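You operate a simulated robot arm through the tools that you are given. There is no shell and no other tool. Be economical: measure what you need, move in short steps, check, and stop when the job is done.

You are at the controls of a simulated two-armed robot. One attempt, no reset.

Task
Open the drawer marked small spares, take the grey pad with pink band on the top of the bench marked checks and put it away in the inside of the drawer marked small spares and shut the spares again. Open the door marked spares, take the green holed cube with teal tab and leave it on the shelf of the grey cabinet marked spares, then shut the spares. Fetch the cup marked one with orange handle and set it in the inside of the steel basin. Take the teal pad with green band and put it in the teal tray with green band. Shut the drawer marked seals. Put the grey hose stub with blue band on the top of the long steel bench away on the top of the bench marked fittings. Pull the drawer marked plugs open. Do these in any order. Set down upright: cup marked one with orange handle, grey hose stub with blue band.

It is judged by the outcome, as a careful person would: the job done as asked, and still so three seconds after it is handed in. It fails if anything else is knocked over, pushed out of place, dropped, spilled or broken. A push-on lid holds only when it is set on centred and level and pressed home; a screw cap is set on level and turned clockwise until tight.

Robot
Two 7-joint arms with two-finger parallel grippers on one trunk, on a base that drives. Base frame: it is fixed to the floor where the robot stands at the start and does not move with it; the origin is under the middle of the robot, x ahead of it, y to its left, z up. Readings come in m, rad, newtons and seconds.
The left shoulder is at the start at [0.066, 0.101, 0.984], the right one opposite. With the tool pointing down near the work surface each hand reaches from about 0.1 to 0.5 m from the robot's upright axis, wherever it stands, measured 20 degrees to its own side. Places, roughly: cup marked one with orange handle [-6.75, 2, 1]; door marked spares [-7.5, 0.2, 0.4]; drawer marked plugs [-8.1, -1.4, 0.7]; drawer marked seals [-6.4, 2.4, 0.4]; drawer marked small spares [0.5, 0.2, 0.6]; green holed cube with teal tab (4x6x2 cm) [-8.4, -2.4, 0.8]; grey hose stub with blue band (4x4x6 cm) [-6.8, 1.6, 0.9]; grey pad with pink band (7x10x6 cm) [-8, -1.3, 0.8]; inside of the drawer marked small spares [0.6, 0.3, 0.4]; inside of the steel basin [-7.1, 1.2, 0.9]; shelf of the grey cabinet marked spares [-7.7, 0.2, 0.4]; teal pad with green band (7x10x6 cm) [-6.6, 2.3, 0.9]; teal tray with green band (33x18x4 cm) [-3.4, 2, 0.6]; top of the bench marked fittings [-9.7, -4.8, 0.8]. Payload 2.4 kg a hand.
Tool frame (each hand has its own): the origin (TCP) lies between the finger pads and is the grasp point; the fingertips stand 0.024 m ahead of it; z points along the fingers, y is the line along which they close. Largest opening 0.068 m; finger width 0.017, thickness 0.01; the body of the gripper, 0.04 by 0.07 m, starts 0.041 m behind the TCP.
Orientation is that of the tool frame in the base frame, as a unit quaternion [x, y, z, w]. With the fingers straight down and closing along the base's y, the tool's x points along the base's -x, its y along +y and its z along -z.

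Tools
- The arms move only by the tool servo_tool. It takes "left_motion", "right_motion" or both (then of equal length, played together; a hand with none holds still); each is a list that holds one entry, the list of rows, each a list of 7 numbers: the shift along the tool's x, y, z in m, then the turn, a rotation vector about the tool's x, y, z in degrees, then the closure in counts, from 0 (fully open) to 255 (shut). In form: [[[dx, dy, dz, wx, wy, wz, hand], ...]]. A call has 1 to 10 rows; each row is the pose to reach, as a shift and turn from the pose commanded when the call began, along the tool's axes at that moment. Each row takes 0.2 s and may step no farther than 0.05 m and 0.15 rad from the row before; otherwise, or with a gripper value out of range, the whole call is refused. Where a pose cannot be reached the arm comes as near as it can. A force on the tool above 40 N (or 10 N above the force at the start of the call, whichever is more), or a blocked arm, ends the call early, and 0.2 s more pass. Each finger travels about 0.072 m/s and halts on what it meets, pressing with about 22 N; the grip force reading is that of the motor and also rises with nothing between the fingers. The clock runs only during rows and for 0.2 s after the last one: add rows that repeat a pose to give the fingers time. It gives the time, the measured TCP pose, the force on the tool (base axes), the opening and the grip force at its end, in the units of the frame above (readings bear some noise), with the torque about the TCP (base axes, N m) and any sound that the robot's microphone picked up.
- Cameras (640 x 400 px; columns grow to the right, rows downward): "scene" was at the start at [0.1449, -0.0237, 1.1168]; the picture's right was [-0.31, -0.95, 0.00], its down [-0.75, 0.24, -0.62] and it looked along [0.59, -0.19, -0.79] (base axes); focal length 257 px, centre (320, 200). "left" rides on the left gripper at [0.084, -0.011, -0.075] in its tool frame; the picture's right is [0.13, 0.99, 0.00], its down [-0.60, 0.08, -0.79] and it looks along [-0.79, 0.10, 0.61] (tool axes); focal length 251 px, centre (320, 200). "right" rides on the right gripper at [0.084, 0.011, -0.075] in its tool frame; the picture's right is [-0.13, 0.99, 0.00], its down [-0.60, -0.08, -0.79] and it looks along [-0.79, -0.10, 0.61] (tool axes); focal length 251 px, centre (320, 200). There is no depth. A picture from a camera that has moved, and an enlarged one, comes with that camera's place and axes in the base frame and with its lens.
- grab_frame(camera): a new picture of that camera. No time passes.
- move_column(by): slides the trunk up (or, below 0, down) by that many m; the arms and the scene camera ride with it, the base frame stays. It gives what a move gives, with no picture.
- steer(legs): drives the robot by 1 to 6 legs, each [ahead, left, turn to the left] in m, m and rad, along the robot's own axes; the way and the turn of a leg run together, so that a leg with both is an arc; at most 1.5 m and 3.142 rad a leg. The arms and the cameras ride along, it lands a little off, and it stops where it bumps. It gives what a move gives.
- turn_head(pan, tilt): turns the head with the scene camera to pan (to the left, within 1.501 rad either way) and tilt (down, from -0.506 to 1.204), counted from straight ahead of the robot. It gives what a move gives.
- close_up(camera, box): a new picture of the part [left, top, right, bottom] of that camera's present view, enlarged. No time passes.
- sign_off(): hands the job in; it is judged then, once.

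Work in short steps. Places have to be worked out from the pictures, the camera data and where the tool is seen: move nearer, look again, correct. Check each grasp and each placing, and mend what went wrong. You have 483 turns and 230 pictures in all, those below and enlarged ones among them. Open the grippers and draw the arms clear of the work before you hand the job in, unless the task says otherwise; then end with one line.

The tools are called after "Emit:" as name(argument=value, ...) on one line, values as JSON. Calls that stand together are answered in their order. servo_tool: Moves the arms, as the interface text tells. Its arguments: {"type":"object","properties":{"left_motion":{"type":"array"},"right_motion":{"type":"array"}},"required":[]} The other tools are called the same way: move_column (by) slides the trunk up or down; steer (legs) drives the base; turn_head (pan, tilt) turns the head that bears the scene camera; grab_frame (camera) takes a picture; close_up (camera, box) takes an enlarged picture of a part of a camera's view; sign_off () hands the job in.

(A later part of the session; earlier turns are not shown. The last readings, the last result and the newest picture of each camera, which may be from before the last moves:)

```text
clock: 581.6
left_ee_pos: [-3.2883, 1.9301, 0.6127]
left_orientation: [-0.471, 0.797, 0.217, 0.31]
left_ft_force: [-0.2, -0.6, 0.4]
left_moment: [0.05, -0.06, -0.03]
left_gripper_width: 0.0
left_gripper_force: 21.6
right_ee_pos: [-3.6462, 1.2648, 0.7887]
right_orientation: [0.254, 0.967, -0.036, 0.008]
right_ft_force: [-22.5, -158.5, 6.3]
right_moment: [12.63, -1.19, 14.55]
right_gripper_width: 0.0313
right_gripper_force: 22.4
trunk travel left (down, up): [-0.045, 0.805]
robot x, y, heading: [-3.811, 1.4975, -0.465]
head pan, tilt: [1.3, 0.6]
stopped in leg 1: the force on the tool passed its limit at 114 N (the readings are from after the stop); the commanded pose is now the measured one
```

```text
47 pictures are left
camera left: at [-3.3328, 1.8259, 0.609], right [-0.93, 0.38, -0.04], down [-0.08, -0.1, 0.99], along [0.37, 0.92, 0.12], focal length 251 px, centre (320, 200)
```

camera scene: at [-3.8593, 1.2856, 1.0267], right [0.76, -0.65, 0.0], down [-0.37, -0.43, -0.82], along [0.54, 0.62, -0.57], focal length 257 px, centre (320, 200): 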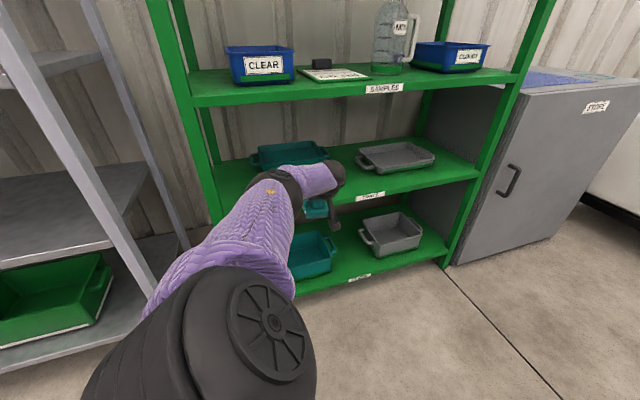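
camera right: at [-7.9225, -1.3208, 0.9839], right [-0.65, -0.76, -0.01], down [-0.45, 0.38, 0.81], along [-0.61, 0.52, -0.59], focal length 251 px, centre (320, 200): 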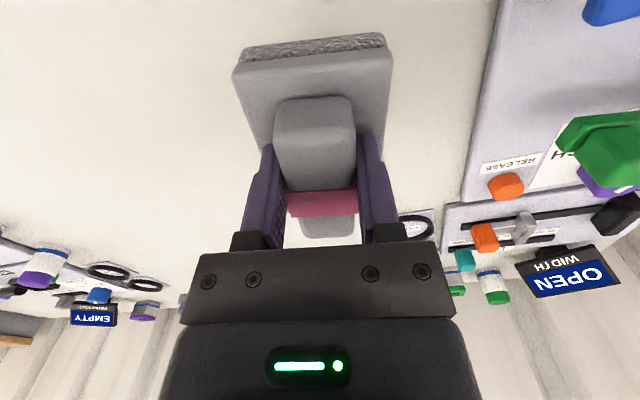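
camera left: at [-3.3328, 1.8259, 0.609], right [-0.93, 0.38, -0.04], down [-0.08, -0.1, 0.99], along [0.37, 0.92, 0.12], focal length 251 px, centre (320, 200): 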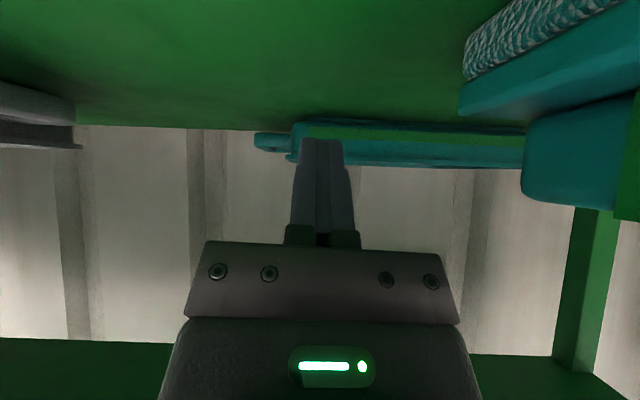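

My own arm got squeezed (forearm against the shelf, less stretched now). Back off immediately.

Emit:
steer(legs=[[0, -0.2, 0]])

Emit:
grab_frame(camera="right")

```text
clock: 583.2
left_ee_pos: [-3.3728, 1.7636, 0.6058]
left_orientation: [-0.473, 0.798, 0.218, 0.305]
left_ft_force: [0.0, 0.8, 0.0]
left_moment: [-0.02, 0.06, -0.02]
left_gripper_width: 0.0
left_gripper_force: 21.6
right_ee_pos: [-3.7246, 1.1003, 0.7859]
right_orientation: [0.265, 0.964, -0.03, 0.006]
right_ft_force: [-22.8, -50.6, -2.2]
right_moment: [3.75, -1.86, 5.84]
right_gripper_width: 0.0313
right_gripper_force: 21.7
trunk travel left (down, up): [-0.045, 0.805]
robot x, y, heading: [-3.892, 1.3275, -0.46]
head pan, tilt: [1.3, 0.6]
```

```text
46 pictures are left
camera right: at [-3.7892, 1.1568, 0.8593], right [0.62, 0.78, -0.05], down [0.48, -0.33, 0.81], along [0.62, -0.53, -0.58], focal length 251 px, centre (320, 200)
```

right: 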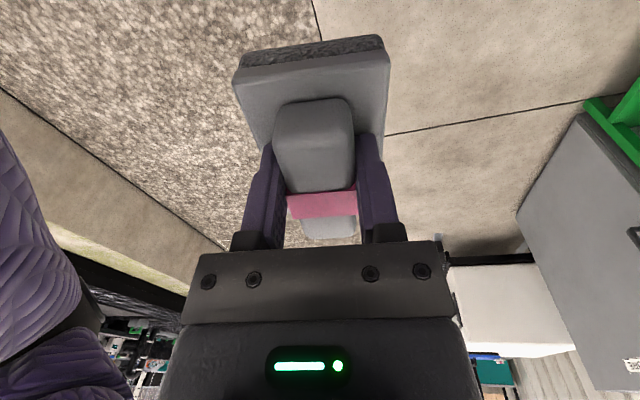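

The right hand (retracted) presses on my own torso at this low trunk height; move it 12 cm forward.

Emit:
servo_tool(right_motion=[[[-0.03, -0.01, 0, 0, 0, 0, 255], [-0.06, -0.02, 0, 0, 0, 0, 255], [-0.09, -0.03, 0, 0, 0, 0, 255], [-0.12, -0.03, 0, 0, 0, 0, 255]]])

```text
clock: 584.2
left_ee_pos: [-3.3726, 1.7635, 0.6048]
left_orientation: [-0.473, 0.798, 0.218, 0.305]
left_ft_force: [-0.1, 0.6, -0.2]
left_moment: [0.03, -0.01, 0.01]
left_gripper_width: 0.0
left_gripper_force: 21.6
right_ee_pos: [-3.6355, 1.0136, 0.7941]
right_orientation: [0.265, 0.964, -0.03, 0.006]
right_ft_force: [0.5, 0.4, -0.2]
right_moment: [-0.01, 0.01, 0.0]
right_gripper_width: 0.031
right_gripper_force: 21.7
trunk travel left (down, up): [-0.045, 0.805]
robot x, y, heading: [-3.8912, 1.3254, -0.456]
head pan, tilt: [1.3, 0.6]
```

Cleared. Re-extend the left hand 6 cm and raise 2.5 cm, then go in again carefully.

Emit:
servo_tool(left_motion=[[[-0.02, 0, 0.008, 0, -1, 0, 255], [-0.04, 0, 0.016, 0, -2, 0, 255], [-0.061, 0, 0.024, 0, -3, 0, 255]]])

Emit:
steer(legs=[[0.015, 0.1, 0.01]])

Emit:
grab_frame(camera="left")

```text
clock: 585.0
left_ee_pos: [-3.3431, 1.8173, 0.6314]
left_orientation: [-0.467, 0.79, 0.23, 0.324]
left_ft_force: [-0.7, 0.0, -0.2]
left_moment: [0.0, 0.01, -0.02]
left_gripper_width: 0.0
left_gripper_force: 21.6
right_ee_pos: [-3.6365, 1.0142, 0.7937]
right_orientation: [0.265, 0.964, -0.031, 0.006]
right_ft_force: [-0.2, -0.2, -0.7]
right_moment: [-0.01, -0.01, -0.01]
right_gripper_width: 0.0311
right_gripper_force: 22.0
trunk travel left (down, up): [-0.045, 0.805]
robot x, y, heading: [-3.8945, 1.3277, -0.455]
head pan, tilt: [1.3, 0.6]
```

```text
clock: 586.2
left_ee_pos: [-3.2883, 1.9043, 0.6318]
left_orientation: [-0.47, 0.787, 0.232, 0.325]
left_ft_force: [0.8, 0.4, 0.1]
left_moment: [-0.01, 0.0, -0.03]
left_gripper_width: 0.0001
left_gripper_force: 22.5
right_ee_pos: [-3.5767, 1.0988, 0.7927]
right_orientation: [0.261, 0.965, -0.031, 0.006]
right_ft_force: [0.3, 0.9, -1.7]
right_moment: [0.04, -0.01, 0.0]
right_gripper_width: 0.0315
right_gripper_force: 22.1
trunk travel left (down, up): [-0.045, 0.805]
robot x, y, heading: [-3.8349, 1.4084, -0.456]
head pan, tilt: [1.3, 0.6]
```

```text
45 pictures are left
camera left: at [-3.3315, 1.8014, 0.6217], right [-0.93, 0.37, -0.04], down [-0.09, -0.14, 0.99], along [0.36, 0.92, 0.16], focal length 251 px, centre (320, 200)
```

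left: 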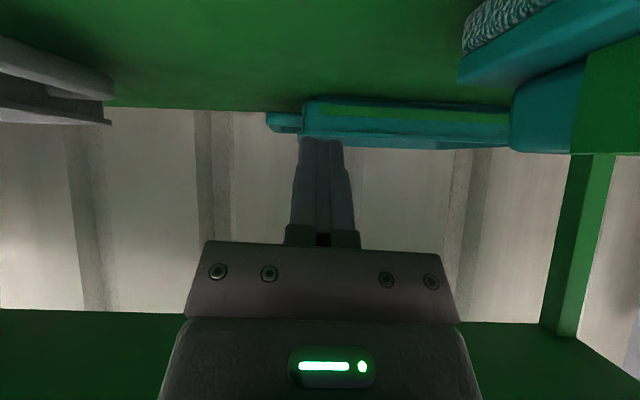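

Fingertips clear the rim by ~2 cm. Move in 10 cm (2 cm back).

Emit:
steer(legs=[[-0.02, 0.06, 0]])

Emit:
steer(legs=[[0, 0.05, 0]])

Emit:
grab_frame(camera="left")

```text
clock: 587.1
left_ee_pos: [-3.2787, 1.9671, 0.632]
left_orientation: [-0.469, 0.788, 0.231, 0.325]
left_ft_force: [0.4, 0.2, -0.1]
left_moment: [-0.01, -0.02, -0.02]
left_gripper_width: 0.0001
left_gripper_force: 22.1
right_ee_pos: [-3.5692, 1.1633, 0.7933]
right_orientation: [0.261, 0.965, -0.03, 0.007]
right_ft_force: [0.1, 0.2, -0.7]
right_moment: [0.0, -0.04, 0.02]
right_gripper_width: 0.0314
right_gripper_force: 22.3
trunk travel left (down, up): [-0.045, 0.805]
robot x, y, heading: [-3.8294, 1.4714, -0.452]
head pan, tilt: [1.3, 0.6]
```

```text
clock: 588.1
left_ee_pos: [-3.2595, 2.0135, 0.6316]
left_orientation: [-0.469, 0.788, 0.232, 0.325]
left_ft_force: [-0.1, -0.3, 1.1]
left_moment: [0.01, 0.01, -0.01]
left_gripper_width: 0.0002
left_gripper_force: 22.1
right_ee_pos: [-3.5472, 1.2085, 0.7937]
right_orientation: [0.262, 0.965, -0.03, 0.006]
right_ft_force: [0.4, -0.2, 0.1]
right_moment: [-0.01, 0.0, -0.03]
right_gripper_width: 0.0311
right_gripper_force: 21.6
trunk travel left (down, up): [-0.045, 0.805]
robot x, y, heading: [-3.8055, 1.5174, -0.45]
head pan, tilt: [1.3, 0.6]
```

```text
44 pictures are left
camera left: at [-3.3007, 1.9099, 0.6217], right [-0.93, 0.37, -0.04], down [-0.09, -0.14, 0.99], along [0.36, 0.92, 0.16], focal length 251 px, centre (320, 200)
```

left: 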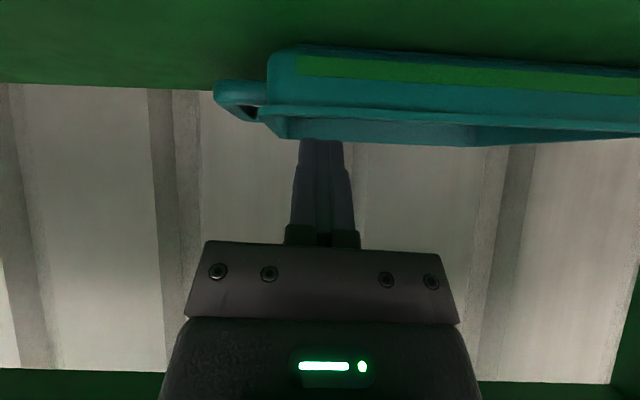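

The tray's front wall is still ~2.5 cm ahead of the tips. Lower 1 cm and go 5 cm further in small steps.

Emit:
move_column(by=-0.01)

Emit:
steer(legs=[[-0.01, 0.03, 0]])

Emit:
steer(legs=[[0, 0.025, 0]])

Emit:
grab_frame(camera="left")

```text
clock: 588.7
left_ee_pos: [-3.2569, 2.0139, 0.6215]
left_orientation: [-0.469, 0.788, 0.231, 0.325]
left_ft_force: [-0.4, 0.2, 0.5]
left_moment: [-0.04, -0.01, 0.0]
left_gripper_width: 0.0003
left_gripper_force: 21.8
right_ee_pos: [-3.5471, 1.2085, 0.7836]
right_orientation: [0.262, 0.965, -0.031, 0.007]
right_ft_force: [0.1, 0.9, -0.5]
right_moment: [-0.03, -0.02, 0.01]
right_gripper_width: 0.0316
right_gripper_force: 21.9
trunk travel left (down, up): [-0.035, 0.815]
robot x, y, heading: [-3.8034, 1.5206, -0.456]
head pan, tilt: [1.3, 0.6]
```

```text
clock: 589.5
left_ee_pos: [-3.2542, 2.0453, 0.623]
left_orientation: [-0.469, 0.788, 0.231, 0.325]
left_ft_force: [-0.3, 2.6, 6.5]
left_moment: [0.13, -0.08, -0.05]
left_gripper_width: 0.0002
left_gripper_force: 22.3
right_ee_pos: [-3.5433, 1.2392, 0.7839]
right_orientation: [0.263, 0.964, -0.031, 0.006]
right_ft_force: [0.7, -0.3, -0.3]
right_moment: [0.01, 0.04, 0.02]
right_gripper_width: 0.0314
right_gripper_force: 22.4
trunk travel left (down, up): [-0.035, 0.815]
robot x, y, heading: [-3.8022, 1.5519, -0.456]
head pan, tilt: [1.3, 0.6]
```

```text
clock: 590.3
left_ee_pos: [-3.2426, 2.0683, 0.6218]
left_orientation: [-0.47, 0.788, 0.231, 0.325]
left_ft_force: [0.3, -0.4, 0.4]
left_moment: [-0.03, 0.01, -0.03]
left_gripper_width: 0.0
left_gripper_force: 22.5
right_ee_pos: [-3.5313, 1.2631, 0.7839]
right_orientation: [0.263, 0.964, -0.031, 0.005]
right_ft_force: [0.6, -0.1, 0.1]
right_moment: [0.02, -0.03, 0.0]
right_gripper_width: 0.0315
right_gripper_force: 22.4
trunk travel left (down, up): [-0.035, 0.815]
robot x, y, heading: [-3.7911, 1.5765, -0.454]
head pan, tilt: [1.3, 0.6]
```

```text
43 pictures are left
camera left: at [-3.2854, 1.9649, 0.6118], right [-0.93, 0.37, -0.03], down [-0.09, -0.14, 0.99], along [0.36, 0.92, 0.16], focal length 251 px, centre (320, 200)
```

left: 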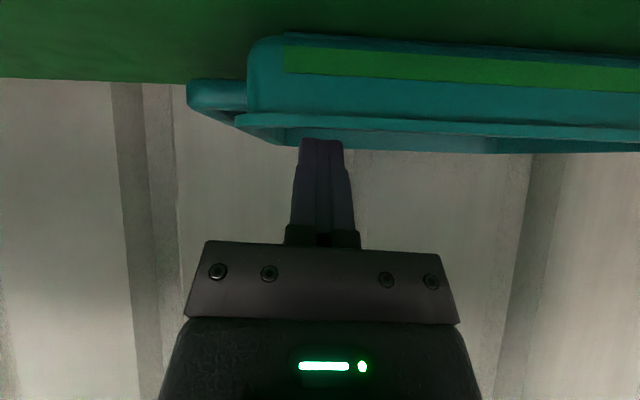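

Tips appear over the tray's interior. Lower 3 cm to hook behind the front wall.

Emit:
move_column(by=-0.028)

Emit:
grab_frame(camera="left")

```text
clock: 591.0
left_ee_pos: [-3.2428, 2.0684, 0.5953]
left_orientation: [-0.47, 0.787, 0.232, 0.326]
left_ft_force: [2.9, 4.4, 14.3]
left_moment: [-0.02, -0.11, -0.02]
left_gripper_width: 0.0001
left_gripper_force: 21.3
right_ee_pos: [-3.5312, 1.2634, 0.7546]
right_orientation: [0.263, 0.964, -0.031, 0.007]
right_ft_force: [-0.8, 0.5, -0.6]
right_moment: [0.0, 0.01, -0.02]
right_gripper_width: 0.0317
right_gripper_force: 22.0
trunk travel left (down, up): [-0.007, 0.843]
robot x, y, heading: [-3.7923, 1.5717, -0.455]
head pan, tilt: [1.3, 0.6]
```

```text
42 pictures are left
camera left: at [-3.2855, 1.9651, 0.5853], right [-0.93, 0.37, -0.04], down [-0.1, -0.14, 0.99], along [0.36, 0.92, 0.17], focal length 251 px, centre (320, 200)
```

left: 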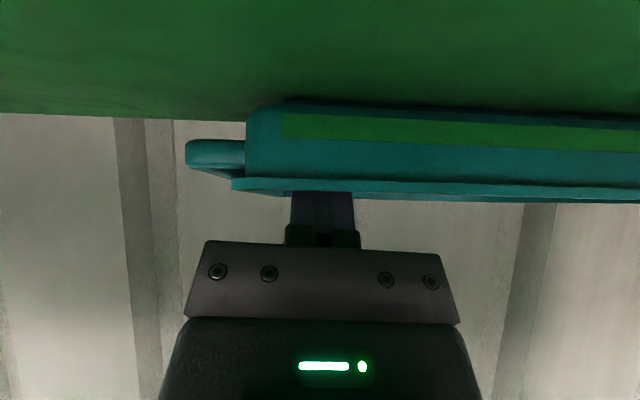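

Hooked behind the front wall. Ease up 4 mm and pull toward me in steps.

Emit:
move_column(by=0.005)

Emit:
steer(legs=[[0.003, -0.07, 0]])

Emit:
grab_frame(camera="left")

```text
clock: 591.6
left_ee_pos: [-3.2424, 2.0678, 0.5985]
left_orientation: [-0.469, 0.788, 0.232, 0.324]
left_ft_force: [0.1, 0.4, 0.9]
left_moment: [-0.02, -0.01, 0.01]
left_gripper_width: 0.0001
left_gripper_force: 22.2
right_ee_pos: [-3.5316, 1.2627, 0.7587]
right_orientation: [0.263, 0.964, -0.03, 0.005]
right_ft_force: [-0.2, 0.6, -0.8]
right_moment: [-0.02, -0.02, -0.01]
right_gripper_width: 0.0312
right_gripper_force: 22.0
trunk travel left (down, up): [-0.012, 0.838]
robot x, y, heading: [-3.7878, 1.5725, -0.456]
head pan, tilt: [1.3, 0.6]
```

```text
clock: 592.6
left_ee_pos: [-3.2709, 2.0042, 0.5989]
left_orientation: [-0.468, 0.788, 0.23, 0.325]
left_ft_force: [0.8, 0.7, -0.2]
left_moment: [0.04, -0.01, 0.0]
left_gripper_width: 0.0
left_gripper_force: 21.9
right_ee_pos: [-3.5588, 1.1988, 0.7595]
right_orientation: [0.261, 0.965, -0.031, 0.007]
right_ft_force: [1.2, 0.6, -0.9]
right_moment: [-0.01, 0.02, 0.02]
right_gripper_width: 0.0315
right_gripper_force: 21.9
trunk travel left (down, up): [-0.012, 0.838]
robot x, y, heading: [-3.8176, 1.5122, -0.449]
head pan, tilt: [1.3, 0.6]
```

```text
41 pictures are left
camera left: at [-3.3136, 1.9007, 0.5887], right [-0.93, 0.37, -0.03], down [-0.09, -0.14, 0.99], along [0.36, 0.92, 0.16], focal length 251 px, centre (320, 200)
```

left: 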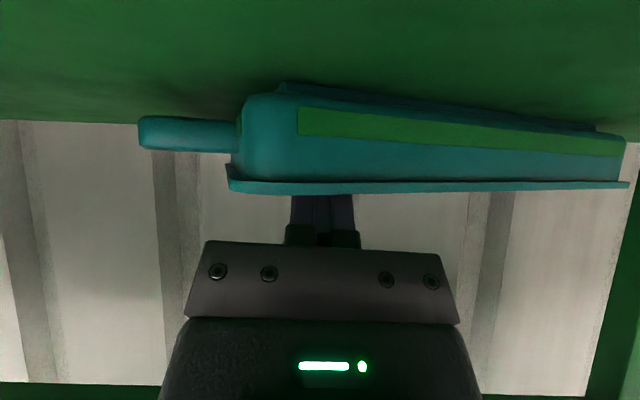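

The tray is turning; now hook its other end: move 6 cm deeper inside the tray, slide 17 cm back along it, and pull there.

Emit:
steer(legs=[[0, 0.06, 0], [-0.17, 0.01, 0]])

Emit:
grab_frame(camera="left")

```text
clock: 594.6
left_ee_pos: [-3.3684, 2.1218, 0.5984]
left_orientation: [-0.461, 0.793, 0.228, 0.327]
left_ft_force: [0.5, -0.1, -0.3]
left_moment: [0.02, 0.01, -0.05]
left_gripper_width: 0.0
left_gripper_force: 22.1
right_ee_pos: [-3.6715, 1.3225, 0.7581]
right_orientation: [0.271, 0.962, -0.031, 0.005]
right_ft_force: [0.1, -0.4, -0.8]
right_moment: [0.01, 0.0, 0.0]
right_gripper_width: 0.0314
right_gripper_force: 21.7
trunk travel left (down, up): [-0.012, 0.838]
robot x, y, heading: [-3.9235, 1.6388, -0.47]
head pan, tilt: [1.3, 0.6]
stopped in leg 2: the robot was blocked; the commanded pose is now the measured one
```

```text
40 pictures are left
camera left: at [-3.4128, 2.0197, 0.5884], right [-0.92, 0.39, -0.03], down [-0.09, -0.14, 0.99], along [0.38, 0.91, 0.16], focal length 251 px, centre (320, 200)
```

left: 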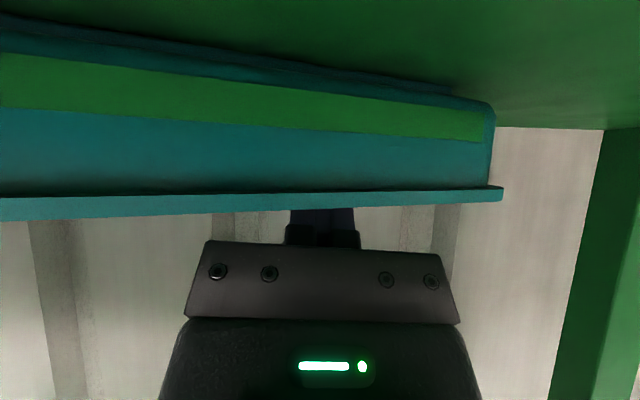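

Close to the left end now (arm near the rack post). Pull here.

Emit:
steer(legs=[[0.01, -0.09, 0]])

Emit:
grab_frame(camera="left")

```text
clock: 595.7
left_ee_pos: [-3.4009, 2.0398, 0.5983]
left_orientation: [-0.462, 0.792, 0.229, 0.327]
left_ft_force: [-0.5, 0.2, -0.1]
left_moment: [0.01, 0.0, -0.03]
left_gripper_width: 0.0003
left_gripper_force: 22.0
right_ee_pos: [-3.7034, 1.2395, 0.7608]
right_orientation: [0.27, 0.962, -0.031, 0.007]
right_ft_force: [0.4, 0.8, -0.8]
right_moment: [-0.03, 0.01, -0.01]
right_gripper_width: 0.0312
right_gripper_force: 22.2
trunk travel left (down, up): [-0.012, 0.838]
robot x, y, heading: [-3.9593, 1.553, -0.468]
head pan, tilt: [1.3, 0.6]
```

```text
39 pictures are left
camera left: at [-3.4466, 1.9373, 0.5886], right [-0.92, 0.39, -0.03], down [-0.1, -0.14, 0.99], along [0.38, 0.91, 0.16], focal length 251 px, centre (320, 200)
```

left: 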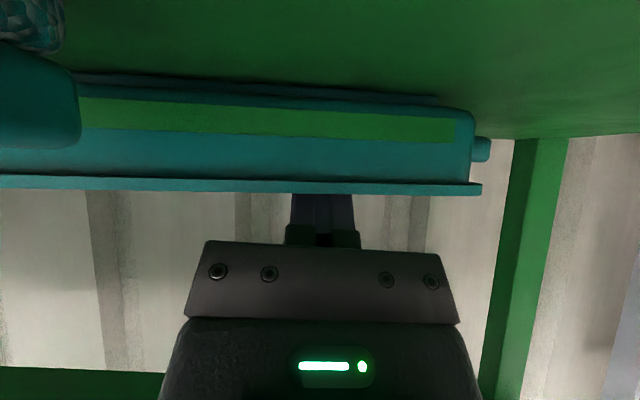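

The pad blocks further pulling. I'll park the pad on the empty neighbouring metal shelf, pull the tray straight from its centre, then place the pad. First lift out and retreat, open the hand.

Emit:
move_column(by=0.035)

Emit:
steer(legs=[[0.02, -0.28, 0.02]])

Emit:
servo_tool(left_motion=[[[0, 0, 0, 0, 0, 0, 70], [0, 0, 0, 0, 0, 0, 70], [0, 0, 0, 0, 0, 0, 70], [0, 0, 0, 0, 0, 0, 70]]])

Emit:
grab_frame(camera="left")

```text
clock: 596.5
left_ee_pos: [-3.4019, 2.0392, 0.6326]
left_orientation: [-0.462, 0.792, 0.228, 0.327]
left_ft_force: [-0.2, -0.2, 0.0]
left_moment: [-0.01, -0.03, -0.01]
left_gripper_width: 0.0
left_gripper_force: 22.1
right_ee_pos: [-3.7038, 1.24, 0.7945]
right_orientation: [0.27, 0.962, -0.03, 0.004]
right_ft_force: [0.2, -0.1, -0.6]
right_moment: [0.0, 0.0, 0.0]
right_gripper_width: 0.0313
right_gripper_force: 22.0
trunk travel left (down, up): [-0.047, 0.803]
robot x, y, heading: [-3.9576, 1.5542, -0.47]
head pan, tilt: [1.3, 0.6]
```

```text
clock: 598.5
left_ee_pos: [-3.5143, 1.7948, 0.6329]
left_orientation: [-0.471, 0.787, 0.233, 0.324]
left_ft_force: [0.4, 0.4, -0.5]
left_moment: [-0.01, 0.0, -0.02]
left_gripper_width: 0.0
left_gripper_force: 21.9
right_ee_pos: [-3.8032, 0.989, 0.7939]
right_orientation: [0.261, 0.965, -0.03, 0.006]
right_ft_force: [0.2, 1.0, -1.0]
right_moment: [-0.04, 0.02, 0.03]
right_gripper_width: 0.0311
right_gripper_force: 22.6
trunk travel left (down, up): [-0.047, 0.803]
robot x, y, heading: [-4.0647, 1.2993, -0.452]
head pan, tilt: [1.3, 0.6]
```

```text
clock: 599.5
left_ee_pos: [-3.5154, 1.7944, 0.6338]
left_orientation: [-0.469, 0.788, 0.231, 0.324]
left_ft_force: [0.2, -0.3, 0.3]
left_moment: [0.04, 0.0, -0.01]
left_gripper_width: 0.0492
left_gripper_force: 0.2
right_ee_pos: [-3.8028, 0.9884, 0.7954]
right_orientation: [0.262, 0.965, -0.03, 0.005]
right_ft_force: [-0.3, 0.7, -1.2]
right_moment: [-0.02, -0.03, 0.01]
right_gripper_width: 0.0314
right_gripper_force: 22.1
trunk travel left (down, up): [-0.047, 0.803]
robot x, y, heading: [-4.0644, 1.3005, -0.451]
head pan, tilt: [1.3, 0.6]
```

```text
38 pictures are left
camera left: at [-3.5578, 1.6911, 0.6237], right [-0.93, 0.37, -0.04], down [-0.09, -0.14, 0.99], along [0.36, 0.92, 0.16], focal length 251 px, centre (320, 200)
```

left: 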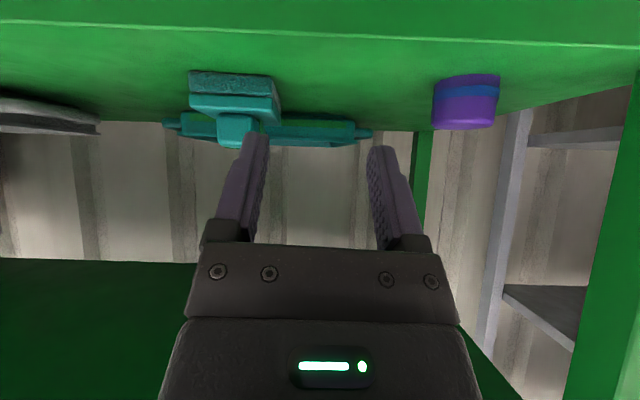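

Pad block confirmed at (-3.405,1.877). Go to the same pre-grasp point as at release and regrip.

Emit:
move_column(by=0.017)

Emit:
steer(legs=[[0.058, 0.086, 0]])

Emit:
grab_frame(camera="left")

```text
clock: 600.1
left_ee_pos: [-3.5163, 1.7943, 0.6514]
left_orientation: [-0.47, 0.787, 0.233, 0.325]
left_ft_force: [0.1, -0.9, 0.5]
left_moment: [0.02, -0.02, 0.03]
left_gripper_width: 0.0494
left_gripper_force: 0.0
right_ee_pos: [-3.8024, 0.9892, 0.8127]
right_orientation: [0.262, 0.965, -0.031, 0.006]
right_ft_force: [0.0, -0.5, 0.1]
right_moment: [-0.02, 0.01, 0.0]
right_gripper_width: 0.0313
right_gripper_force: 21.8
trunk travel left (down, up): [-0.064, 0.786]
robot x, y, heading: [-4.0661, 1.2989, -0.456]
head pan, tilt: [1.3, 0.6]
```

```text
clock: 601.3
left_ee_pos: [-3.423, 1.8464, 0.6504]
left_orientation: [-0.469, 0.788, 0.231, 0.325]
left_ft_force: [-0.2, -0.7, 0.5]
left_moment: [0.01, 0.0, 0.03]
left_gripper_width: 0.0492
left_gripper_force: 0.2
right_ee_pos: [-3.7124, 1.0406, 0.812]
right_orientation: [0.261, 0.965, -0.03, 0.006]
right_ft_force: [-0.9, 0.5, -0.8]
right_moment: [0.02, 0.0, 0.01]
right_gripper_width: 0.0317
right_gripper_force: 21.9
trunk travel left (down, up): [-0.064, 0.786]
robot x, y, heading: [-3.9719, 1.3486, -0.448]
head pan, tilt: [1.3, 0.6]
```

```text
37 pictures are left
camera left: at [-3.4664, 1.7425, 0.6407], right [-0.93, 0.37, -0.04], down [-0.09, -0.14, 0.99], along [0.36, 0.92, 0.16], focal length 251 px, centre (320, 200)
```

left: 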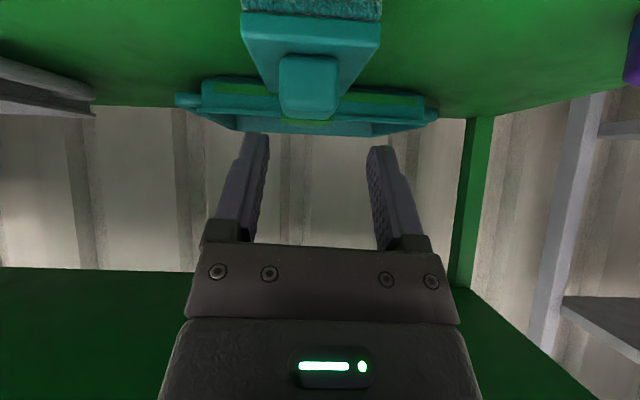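

Same view as at release. Advance 5.7 cm along the fingers and grip.

Emit:
servo_tool(left_motion=[[[0, -0.003, 0.02, 0, 0, 0, 70], [0.002, -0.003, 0.04, 0, 0, 0, 70], [0.004, -0.003, 0.056, 0, 0, 0, 70], [0.004, -0.003, 0.056, 0, 0, 0, 255], [0.004, -0.003, 0.056, 0, 0, 0, 255], [0.004, -0.003, 0.056, 0, 0, 0, 255]]])

Emit:
move_column(by=0.06)

Emit:
steer(legs=[[0, -0.22, 0]])

Emit:
grab_frame(camera="scene")

```text
clock: 602.7
left_ee_pos: [-3.429, 1.8572, 0.6119]
left_orientation: [-0.47, 0.786, 0.233, 0.327]
left_ft_force: [0.9, 4.6, 29.3]
left_moment: [0.43, -0.65, 0.11]
left_gripper_width: 0.0312
left_gripper_force: 21.7
left hand out of reach, approached as far as the arm can: row 1, 2, 3, 4, 5, 6
right_ee_pos: [-3.7134, 1.0396, 0.8118]
right_orientation: [0.261, 0.965, -0.03, 0.007]
right_ft_force: [-0.6, -0.4, -1.1]
right_moment: [0.0, -0.02, 0.07]
right_gripper_width: 0.0313
right_gripper_force: 22.0
trunk travel left (down, up): [-0.064, 0.786]
robot x, y, heading: [-3.9723, 1.3525, -0.449]
head pan, tilt: [1.3, 0.6]
```

```text
clock: 603.7
left_ee_pos: [-3.4308, 1.8543, 0.6696]
left_orientation: [-0.473, 0.786, 0.223, 0.329]
left_ft_force: [0.0, -0.8, -0.5]
left_moment: [-0.06, 0.02, 0.0]
left_gripper_width: 0.0312
left_gripper_force: 22.5
right_ee_pos: [-3.7126, 1.0411, 0.8723]
right_orientation: [0.262, 0.964, -0.031, 0.007]
right_ft_force: [-1.1, 0.7, 0.0]
right_moment: [0.02, -0.02, 0.01]
right_gripper_width: 0.0313
right_gripper_force: 21.6
trunk travel left (down, up): [-0.124, 0.726]
robot x, y, heading: [-3.9701, 1.3518, -0.459]
head pan, tilt: [1.3, 0.6]
```

```text
clock: 605.4
left_ee_pos: [-3.5242, 1.6568, 0.6711]
left_orientation: [-0.473, 0.786, 0.224, 0.33]
left_ft_force: [0.6, 1.0, -0.2]
left_moment: [-0.01, 0.03, -0.01]
left_gripper_width: 0.0312
left_gripper_force: 22.2
right_ee_pos: [-3.8077, 0.8426, 0.8735]
right_orientation: [0.262, 0.965, -0.031, 0.005]
right_ft_force: [0.7, -0.2, -0.1]
right_moment: [0.01, -0.02, -0.01]
right_gripper_width: 0.0312
right_gripper_force: 21.9
trunk travel left (down, up): [-0.124, 0.726]
robot x, y, heading: [-4.067, 1.1562, -0.454]
head pan, tilt: [1.3, 0.6]
```

```text
36 pictures are left
camera scene: at [-3.922, 1.1796, 1.0639], right [0.75, -0.66, 0.0], down [-0.37, -0.42, -0.82], along [0.55, 0.62, -0.57], focal length 257 px, centre (320, 200)
```

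scene: 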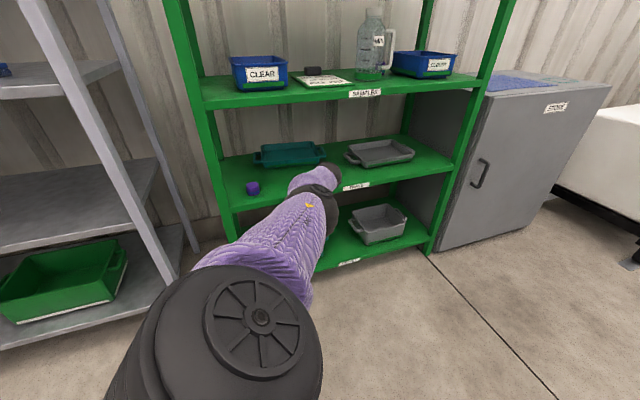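

I now hold the block's near end, so the pad reaches ~3 cm further — enough to reach the tray where it is (mid m≈0.6). Go in directly: 0.3 m first, then look.

Emit:
steer(legs=[[0, 0.29, 0]])

Emit:
grab_frame(camera="left")

```text
clock: 607.3
left_ee_pos: [-3.4006, 1.9138, 0.6709]
left_orientation: [-0.473, 0.786, 0.224, 0.33]
left_ft_force: [-0.3, 0.2, -1.4]
left_moment: [-0.04, -0.01, 0.04]
left_gripper_width: 0.0307
left_gripper_force: 22.7
right_ee_pos: [-3.6832, 1.1015, 0.8714]
right_orientation: [0.263, 0.964, -0.031, 0.007]
right_ft_force: [-0.6, -0.4, -0.8]
right_moment: [0.03, 0.01, 0.04]
right_gripper_width: 0.0313
right_gripper_force: 21.9
trunk travel left (down, up): [-0.124, 0.726]
robot x, y, heading: [-3.9414, 1.411, -0.448]
head pan, tilt: [1.3, 0.6]
```

```text
35 pictures are left
camera left: at [-3.4431, 1.8104, 0.6614], right [-0.93, 0.37, -0.06], down [-0.11, -0.13, 0.99], along [0.36, 0.92, 0.16], focal length 251 px, centre (320, 200)
```

left: 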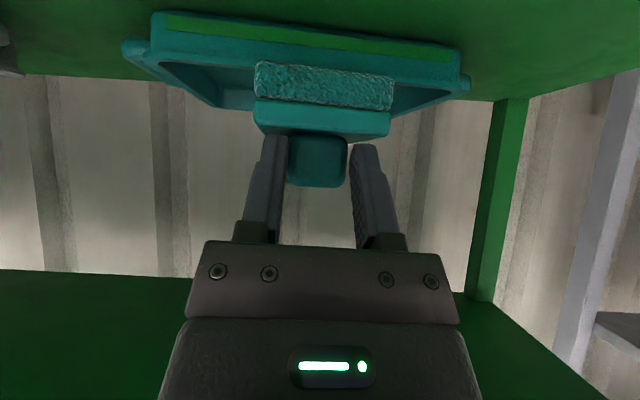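

Good clearance. Continue 8.5 cm further.

Emit:
steer(legs=[[0, 0.05, 0]])

Emit:
steer(legs=[[0, 0.04, 0]])

Emit:
grab_frame(camera="left")

```text
clock: 608.3
left_ee_pos: [-3.3773, 1.9582, 0.6711]
left_orientation: [-0.472, 0.786, 0.224, 0.331]
left_ft_force: [0.4, -0.6, -0.3]
left_moment: [-0.1, 0.02, 0.02]
left_gripper_width: 0.0313
left_gripper_force: 22.0
right_ee_pos: [-3.6609, 1.1452, 0.8721]
right_orientation: [0.263, 0.964, -0.031, 0.006]
right_ft_force: [-0.8, -0.1, -0.9]
right_moment: [0.03, 0.0, 0.04]
right_gripper_width: 0.0313
right_gripper_force: 22.3
trunk travel left (down, up): [-0.124, 0.726]
robot x, y, heading: [-3.9256, 1.4499, -0.452]
head pan, tilt: [1.3, 0.6]
```

```text
clock: 609.1
left_ee_pos: [-3.3612, 1.9943, 0.6714]
left_orientation: [-0.473, 0.786, 0.224, 0.33]
left_ft_force: [0.2, 0.1, -1.2]
left_moment: [-0.02, -0.02, 0.0]
left_gripper_width: 0.031
left_gripper_force: 21.8
right_ee_pos: [-3.6438, 1.1798, 0.8718]
right_orientation: [0.263, 0.964, -0.031, 0.006]
right_ft_force: [-0.3, 0.0, -0.3]
right_moment: [0.01, 0.01, 0.01]
right_gripper_width: 0.0314
right_gripper_force: 21.7
trunk travel left (down, up): [-0.124, 0.726]
robot x, y, heading: [-3.9021, 1.4928, -0.455]
head pan, tilt: [1.3, 0.6]
```

```text
34 pictures are left
camera left: at [-3.4043, 1.8908, 0.6614], right [-0.93, 0.37, -0.06], down [-0.11, -0.13, 0.99], along [0.36, 0.92, 0.16], focal length 251 px, centre (320, 200)
```

left: 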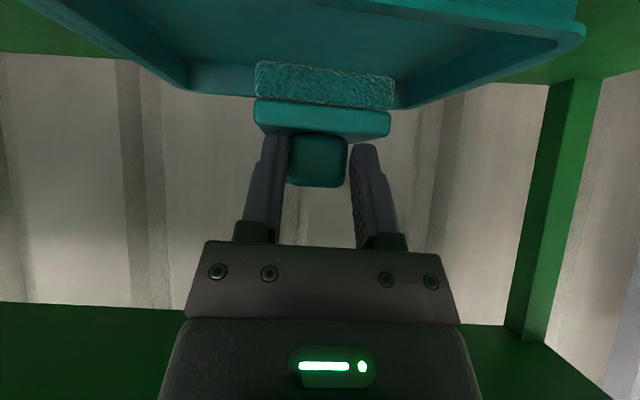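

The pad is above the tray's interior. Lower 4 cm, then feel for contact.

Emit:
move_column(by=-0.035)

Emit:
servo_tool(left_motion=[[[0.002, 0, 0.0022, 0, 0, 0, 255], [0.004, 0, 0.0044, 0, 0, 0, 255], [0.006, 0, 0.0066, 0, 0, 0, 255], [0.008, 0, 0.0088, 0, 0, 0, 255]]])

Emit:
grab_frame(camera="left")

```text
clock: 609.9
left_ee_pos: [-3.3611, 1.996, 0.6355]
left_orientation: [-0.473, 0.786, 0.223, 0.329]
left_ft_force: [-0.5, 0.6, -0.7]
left_moment: [-0.01, 0.0, 0.0]
left_gripper_width: 0.0309
left_gripper_force: 21.6
right_ee_pos: [-3.6439, 1.1814, 0.8384]
right_orientation: [0.262, 0.964, -0.031, 0.007]
right_ft_force: [-0.3, -0.1, -0.5]
right_moment: [0.04, 0.02, 0.0]
right_gripper_width: 0.0316
right_gripper_force: 22.3
trunk travel left (down, up): [-0.089, 0.761]
robot x, y, heading: [-3.9032, 1.49, -0.453]
head pan, tilt: [1.3, 0.6]
```

```text
clock: 610.9
left_ee_pos: [-3.3628, 1.9964, 0.6255]
left_orientation: [-0.473, 0.786, 0.224, 0.328]
left_ft_force: [-0.3, 0.0, -1.5]
left_moment: [-0.03, 0.04, 0.02]
left_gripper_width: 0.0311
left_gripper_force: 21.6
right_ee_pos: [-3.6444, 1.1814, 0.8367]
right_orientation: [0.263, 0.964, -0.031, 0.007]
right_ft_force: [-0.6, -0.6, 0.3]
right_moment: [0.03, -0.03, 0.02]
right_gripper_width: 0.0315
right_gripper_force: 21.7
trunk travel left (down, up): [-0.089, 0.761]
robot x, y, heading: [-3.9031, 1.4914, -0.453]
head pan, tilt: [1.3, 0.6]
```

```text
33 pictures are left
camera left: at [-3.4052, 1.8925, 0.6159], right [-0.93, 0.37, -0.06], down [-0.11, -0.13, 0.99], along [0.36, 0.92, 0.16], focal length 251 px, centre (320, 200)
```

left: 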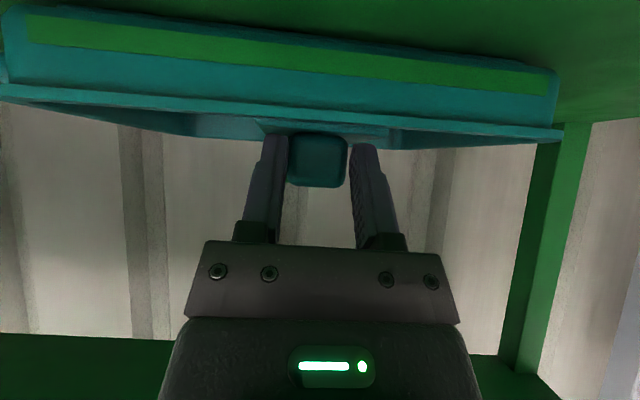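

Pad is now behind the front wall, inside the tray. Lower the last bit and release.

Emit:
servo_tool(left_motion=[[[0.002, 0, 0.0022, 0, 0, 0, 255], [0.004, 0, 0.0044, 0, 0, 0, 255], [0.006, 0, 0.0066, 0, 0, 0, 255], [0.008, 0, 0.0088, 0, 0, 0, 255]]])

```text
clock: 611.9
left_ee_pos: [-3.3622, 1.9966, 0.626]
left_orientation: [-0.472, 0.786, 0.223, 0.33]
left_ft_force: [0.3, 0.3, -0.5]
left_moment: [-0.05, -0.01, -0.01]
left_gripper_width: 0.031
left_gripper_force: 21.6
left hand out of reach, approached as far as the arm can: row 1, 2, 3, 4
right_ee_pos: [-3.644, 1.1816, 0.8374]
right_orientation: [0.263, 0.964, -0.031, 0.007]
right_ft_force: [-0.2, -0.1, -0.6]
right_moment: [0.0, -0.03, 0.0]
right_gripper_width: 0.0316
right_gripper_force: 22.2
trunk travel left (down, up): [-0.089, 0.761]
robot x, y, heading: [-3.9009, 1.4927, -0.455]
head pan, tilt: [1.3, 0.6]
```

Arm at its limit; use the column.

Emit:
move_column(by=-0.006)

Emit:
move_column(by=-0.004)

```text
clock: 612.5
left_ee_pos: [-3.3633, 1.9978, 0.6213]
left_orientation: [-0.474, 0.785, 0.224, 0.331]
left_ft_force: [-1.2, 3.2, 16.4]
left_moment: [-0.03, -0.42, 0.06]
left_gripper_width: 0.0309
left_gripper_force: 22.1
right_ee_pos: [-3.6448, 1.1801, 0.8312]
right_orientation: [0.263, 0.964, -0.03, 0.006]
right_ft_force: [0.2, -0.8, -0.9]
right_moment: [0.01, 0.02, 0.04]
right_gripper_width: 0.0315
right_gripper_force: 22.1
trunk travel left (down, up): [-0.083, 0.767]
robot x, y, heading: [-3.9026, 1.4924, -0.453]
head pan, tilt: [1.3, 0.6]
```

```text
clock: 613.0
left_ee_pos: [-3.3628, 1.9984, 0.6218]
left_orientation: [-0.475, 0.783, 0.224, 0.335]
left_ft_force: [0.7, -0.5, 23.2]
left_moment: [-0.13, -0.41, -0.01]
left_gripper_width: 0.0311
left_gripper_force: 22.2
right_ee_pos: [-3.6448, 1.1802, 0.828]
right_orientation: [0.263, 0.964, -0.029, 0.007]
right_ft_force: [-0.6, 0.3, -0.4]
right_moment: [-0.01, 0.02, -0.02]
right_gripper_width: 0.0311
right_gripper_force: 22.0
trunk travel left (down, up): [-0.08, 0.77]
robot x, y, heading: [-3.9029, 1.4904, -0.454]
head pan, tilt: [1.3, 0.6]
stopped: the force on the tool passed its limit at 43 N (the readings are from after the stop); the commanded pose is now the measured one
```

Pad rests on the tray floor. Use the held pad to drag the tray back to its place: ease up 2 mm and pull 11 cm.

Emit:
move_column(by=0.004)

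Emit:
steer(legs=[[0, -0.11, 0]])

Emit:
grab_frame(camera="scene")

Emit:
grab_frame(camera="left")

```text
clock: 613.5
left_ee_pos: [-3.3645, 1.9978, 0.6221]
left_orientation: [-0.473, 0.785, 0.224, 0.331]
left_ft_force: [-0.1, 0.2, 3.6]
left_moment: [-0.04, -0.09, -0.01]
left_gripper_width: 0.0311
left_gripper_force: 21.8
right_ee_pos: [-3.6437, 1.1813, 0.8305]
right_orientation: [0.262, 0.965, -0.03, 0.007]
right_ft_force: [0.0, 0.0, -1.1]
right_moment: [-0.01, 0.0, 0.0]
right_gripper_width: 0.0312
right_gripper_force: 22.3
trunk travel left (down, up): [-0.084, 0.766]
robot x, y, heading: [-3.9036, 1.49, -0.449]
head pan, tilt: [1.3, 0.6]
```

```text
clock: 614.7
left_ee_pos: [-3.4115, 1.8985, 0.6215]
left_orientation: [-0.474, 0.784, 0.224, 0.332]
left_ft_force: [0.1, -0.8, 1.7]
left_moment: [-0.11, -0.04, -0.01]
left_gripper_width: 0.0314
left_gripper_force: 21.7
right_ee_pos: [-3.6937, 1.0815, 0.8319]
right_orientation: [0.262, 0.965, -0.03, 0.006]
right_ft_force: [-0.5, 0.2, -0.1]
right_moment: [-0.02, -0.05, 0.05]
right_gripper_width: 0.0315
right_gripper_force: 22.3
trunk travel left (down, up): [-0.084, 0.766]
robot x, y, heading: [-3.9506, 1.3902, -0.45]
head pan, tilt: [1.3, 0.6]
```

```text
32 pictures are left
camera scene: at [-3.7946, 1.4114, 1.0221], right [0.75, -0.66, 0.0], down [-0.37, -0.42, -0.83], along [0.54, 0.62, -0.56], focal length 257 px, centre (320, 200)
```

scene: 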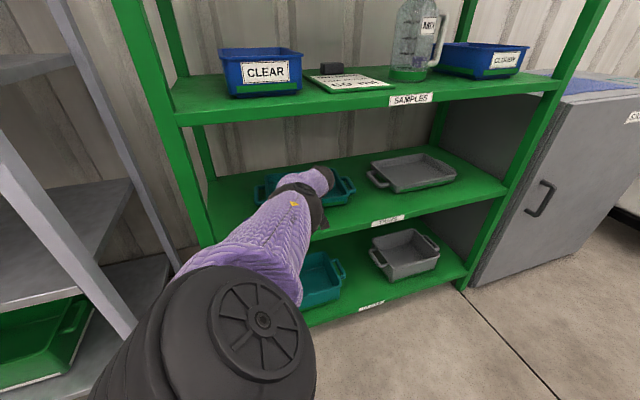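

```text
31 pictures are left
camera left: at [-3.4539, 1.7963, 0.6118], right [-0.93, 0.37, -0.06], down [-0.12, -0.13, 0.98], along [0.36, 0.92, 0.17], focal length 251 px, centre (320, 200)
```

left: 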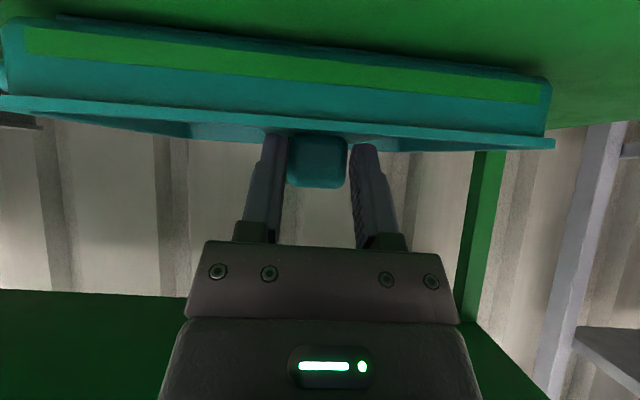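

The tray is back at m≈0.52, level with its neighbour, with the pad inside. Release and retreat.

Emit:
servo_tool(left_motion=[[[0, 0, 0, 0, 0, 0, 200], [0, 0, 0, 0, 0, 0, 60], [0, 0, 0, 0, 0, 0, 60], [-0.01, 0, -0.012, 0, 0, 0, 60], [-0.015, 0, -0.03, 0, 0, 0, 60], [-0.015, 0, -0.06, 0, 0, 0, 60]]])

Emit:
steer(legs=[[0, -0.2, 0]])

Emit:
grab_frame(camera="left")

```text
clock: 616.1
left_ee_pos: [-3.4264, 1.87, 0.6749]
left_orientation: [-0.474, 0.784, 0.224, 0.332]
left_ft_force: [0.4, 0.1, 0.1]
left_moment: [0.01, -0.01, 0.02]
left_gripper_width: 0.052
left_gripper_force: 0.0
right_ee_pos: [-3.6909, 1.0832, 0.8302]
right_orientation: [0.262, 0.965, -0.031, 0.006]
right_ft_force: [0.3, -0.1, -0.2]
right_moment: [0.01, 0.01, -0.02]
right_gripper_width: 0.0315
right_gripper_force: 21.8
trunk travel left (down, up): [-0.084, 0.766]
robot x, y, heading: [-3.9511, 1.3941, -0.451]
head pan, tilt: [1.3, 0.6]
```

```text
clock: 617.6
left_ee_pos: [-3.5103, 1.6915, 0.6732]
left_orientation: [-0.474, 0.785, 0.224, 0.331]
left_ft_force: [-0.5, 0.2, -0.2]
left_moment: [-0.02, -0.01, 0.02]
left_gripper_width: 0.0522
left_gripper_force: 0.0
right_ee_pos: [-3.7777, 0.9042, 0.8319]
right_orientation: [0.262, 0.964, -0.031, 0.006]
right_ft_force: [-0.2, 0.8, -0.2]
right_moment: [0.0, 0.03, 0.01]
right_gripper_width: 0.0313
right_gripper_force: 21.6
trunk travel left (down, up): [-0.084, 0.766]
robot x, y, heading: [-4.0378, 1.2171, -0.448]
head pan, tilt: [1.3, 0.6]
```

```text
30 pictures are left
camera left: at [-3.5534, 1.5878, 0.6636], right [-0.93, 0.37, -0.06], down [-0.12, -0.13, 0.98], along [0.36, 0.92, 0.17], focal length 251 px, centre (320, 200)
```

left: 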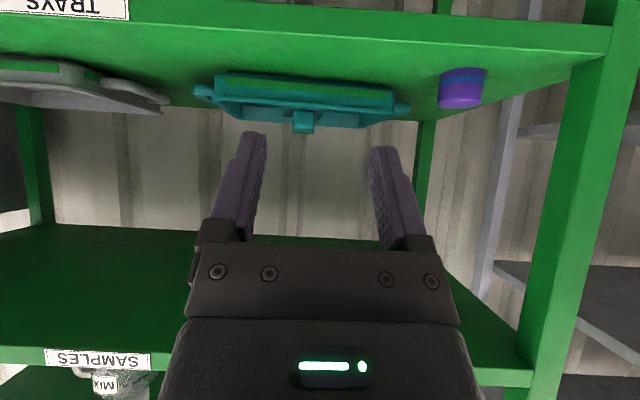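

Teal pad is in the teal tray, in place. Now fold the left arm back to the front (column up first) for travel.

Emit:
move_column(by=0.3)

Emit:
servo_tool(left_motion=[[[0.024, -0.008, -0.041, 6, -0.3, 5.6, 60], [0.049, -0.016, -0.081, 12, -0.6, 11.2, 60], [0.073, -0.024, -0.122, 18, -0.9, 16.7, 60], [0.098, -0.032, -0.162, 24, -1.2, 22.3, 60], [0.122, -0.04, -0.203, 30, -1.6, 27.9, 60], [0.146, -0.049, -0.244, 36, -1.9, 33.5, 60], [0.171, -0.057, -0.284, 42, -2.2, 39, 60], [0.195, -0.065, -0.325, 48, -2.5, 44.6, 60], [0.22, -0.073, -0.365, 54, -2.8, 50.2, 60], [0.244, -0.081, -0.406, 60, -3.1, 55.8, 60]]])

```text
clock: 620.6
left_ee_pos: [-3.5099, 1.6917, 0.9736]
left_orientation: [-0.474, 0.784, 0.223, 0.332]
left_ft_force: [0.7, 0.9, -0.6]
left_moment: [-0.03, 0.02, 0.0]
left_gripper_width: 0.0522
left_gripper_force: 0.1
right_ee_pos: [-3.7775, 0.9058, 1.1321]
right_orientation: [0.262, 0.964, -0.03, 0.006]
right_ft_force: [-0.8, 0.4, -0.6]
right_moment: [-0.02, -0.01, 0.02]
right_gripper_width: 0.0316
right_gripper_force: 21.4
trunk travel left (down, up): [-0.384, 0.466]
robot x, y, heading: [-4.0367, 1.2163, -0.454]
head pan, tilt: [1.3, 0.6]
```

```text
clock: 622.9
left_ee_pos: [-3.6381, 1.2355, 1.0703]
left_orientation: [0.159, 0.902, -0.047, 0.398]
left_ft_force: [0.1, -0.2, -0.2]
left_moment: [-0.03, -0.02, 0.0]
left_gripper_width: 0.0521
left_gripper_force: 0.1
left hand out of reach, approached as far as the arm can: row 9, 10
right_ee_pos: [-3.7768, 0.9043, 1.1308]
right_orientation: [0.263, 0.964, -0.031, 0.006]
right_ft_force: [-0.4, 0.0, -0.1]
right_moment: [0.0, 0.03, 0.0]
right_gripper_width: 0.0316
right_gripper_force: 21.9
trunk travel left (down, up): [-0.384, 0.466]
robot x, y, heading: [-4.0342, 1.2189, -0.454]
head pan, tilt: [1.3, 0.6]
```

Left arm folded. Now travel back to the small-spares drawer: turn to heading 0, run down the lane, and cross the hose at y≈-0.36.

Emit:
steer(legs=[[0, 0, 0.454], [1.07, -0.79, 0], [1.06, -0.79, 0], [1.05, 0, 0]])

Emit:
turn_head(pan=0.2, tilt=0.5)

Emit:
grab_frame(camera="scene")

```text
clock: 642.1
left_ee_pos: [-0.4617, -0.1189, 1.0696]
left_orientation: [-0.05, 0.915, 0.043, 0.398]
left_ft_force: [0.1, 0.0, 0.5]
left_moment: [0.04, 0.0, 0.0]
left_gripper_width: 0.0523
left_gripper_force: 0.0
right_ee_pos: [-0.443, -0.4768, 1.1304]
right_orientation: [0.039, 0.999, -0.028, 0.013]
right_ft_force: [0.3, 0.2, -0.9]
right_moment: [0.04, 0.02, 0.0]
right_gripper_width: 0.0315
right_gripper_force: 22.0
trunk travel left (down, up): [-0.384, 0.466]
robot x, y, heading: [-0.8102, -0.3106, -0.001]
head pan, tilt: [1.3, 0.6]
```

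```text
clock: 643.5
left_ee_pos: [-0.4625, -0.1183, 1.0694]
left_orientation: [-0.051, 0.915, 0.044, 0.397]
left_ft_force: [0.7, -0.6, 0.1]
left_moment: [-0.02, 0.03, 0.0]
left_gripper_width: 0.0521
left_gripper_force: 0.0
right_ee_pos: [-0.4437, -0.4787, 1.131]
right_orientation: [0.039, 0.999, -0.028, 0.013]
right_ft_force: [0.2, 0.6, -0.4]
right_moment: [-0.01, 0.01, -0.01]
right_gripper_width: 0.0311
right_gripper_force: 22.2
trunk travel left (down, up): [-0.384, 0.466]
robot x, y, heading: [-0.812, -0.3151, 0.002]
head pan, tilt: [0.201, 0.499]
```

```text
29 pictures are left
camera scene: at [-0.6886, -0.2941, 1.337], right [0.2, -0.98, 0.0], down [-0.47, -0.1, -0.88], along [0.86, 0.18, -0.48], focal length 257 px, centre (320, 200)
```

scene: 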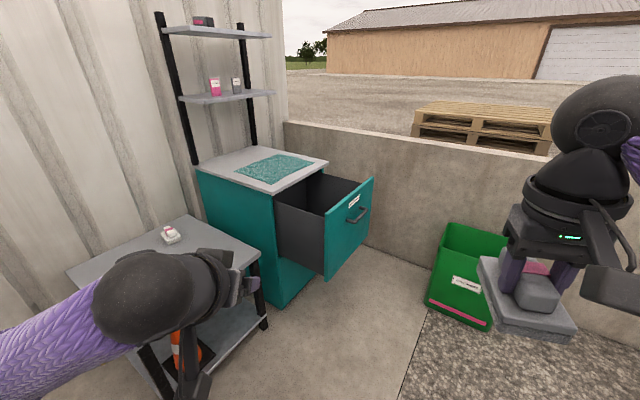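

Drawer: floor z≈0.47, sides/panel top ≈0.78, so I'll pre-lower the right arm (hand 0.35 below shoulder), hover over the drawer's left part and descend with the column. Set the arms in free space first.

Emit:
servo_tool(left_motion=[[[-0.02, 0, -0.018, 0, 0, 0, 60], [-0.04, 0, -0.036, 0, 0, 0, 60], [-0.06, 0, -0.054, 0, 0, 0, 60], [-0.08, 0, -0.072, 0, 0, 0, 60], [-0.1, 0, -0.09, 0, 0, 0, 60], [-0.12, 0, -0.108, 0, 0, 0, 60], [-0.14, 0, -0.126, 0, 0, 0, 60], [-0.146, 0, -0.136, 0, 0, 0, 60]]], right_motion=[[[-0.011, 0.008, 0.038, 0, 0, 0, 255], [-0.022, 0.016, 0.077, 0, 0, 0, 255], [-0.033, 0.025, 0.116, 0, 0, 0, 255], [-0.045, 0.033, 0.155, 0, 0, 0, 255], [-0.056, 0.042, 0.194, 0, 0, 0, 255], [-0.067, 0.05, 0.232, 0, 0, 0, 255], [-0.078, 0.058, 0.271, 0, 0, 0, 255], [-0.09, 0.067, 0.31, 0, 0, 0, 255]]])

Emit:
move_column(by=0.05)

```text
clock: 645.2
left_ee_pos: [-0.4635, -0.1284, 1.2692]
left_orientation: [-0.049, 0.915, 0.043, 0.398]
left_ft_force: [-0.5, -0.3, 0.5]
left_moment: [0.01, 0.0, 0.02]
left_gripper_width: 0.052
left_gripper_force: 0.0
right_ee_pos: [-0.3438, -0.437, 0.8306]
right_orientation: [0.037, 0.999, -0.029, 0.014]
right_ft_force: [-0.5, -0.2, -0.6]
right_moment: [0.03, -0.02, 0.0]
right_gripper_width: 0.0314
right_gripper_force: 21.7
right hand out of reach, approached as far as the arm can: row 8
trunk travel left (down, up): [-0.384, 0.466]
robot x, y, heading: [-0.8133, -0.3164, 0.007]
head pan, tilt: [0.201, 0.499]
```

```text
clock: 646.2
left_ee_pos: [-0.4616, -0.127, 1.3189]
left_orientation: [-0.049, 0.916, 0.042, 0.397]
left_ft_force: [0.2, 0.7, 0.9]
left_moment: [-0.02, 0.01, 0.02]
left_gripper_width: 0.0521
left_gripper_force: 0.0
right_ee_pos: [-0.3457, -0.4368, 0.8847]
right_orientation: [0.039, 0.999, -0.029, 0.018]
right_ft_force: [0.6, -0.3, -0.1]
right_moment: [0.01, 0.04, 0.0]
right_gripper_width: 0.0312
right_gripper_force: 21.4
trunk travel left (down, up): [-0.434, 0.416]
robot x, y, heading: [-0.8162, -0.3078, 0.002]
head pan, tilt: [0.201, 0.499]
```

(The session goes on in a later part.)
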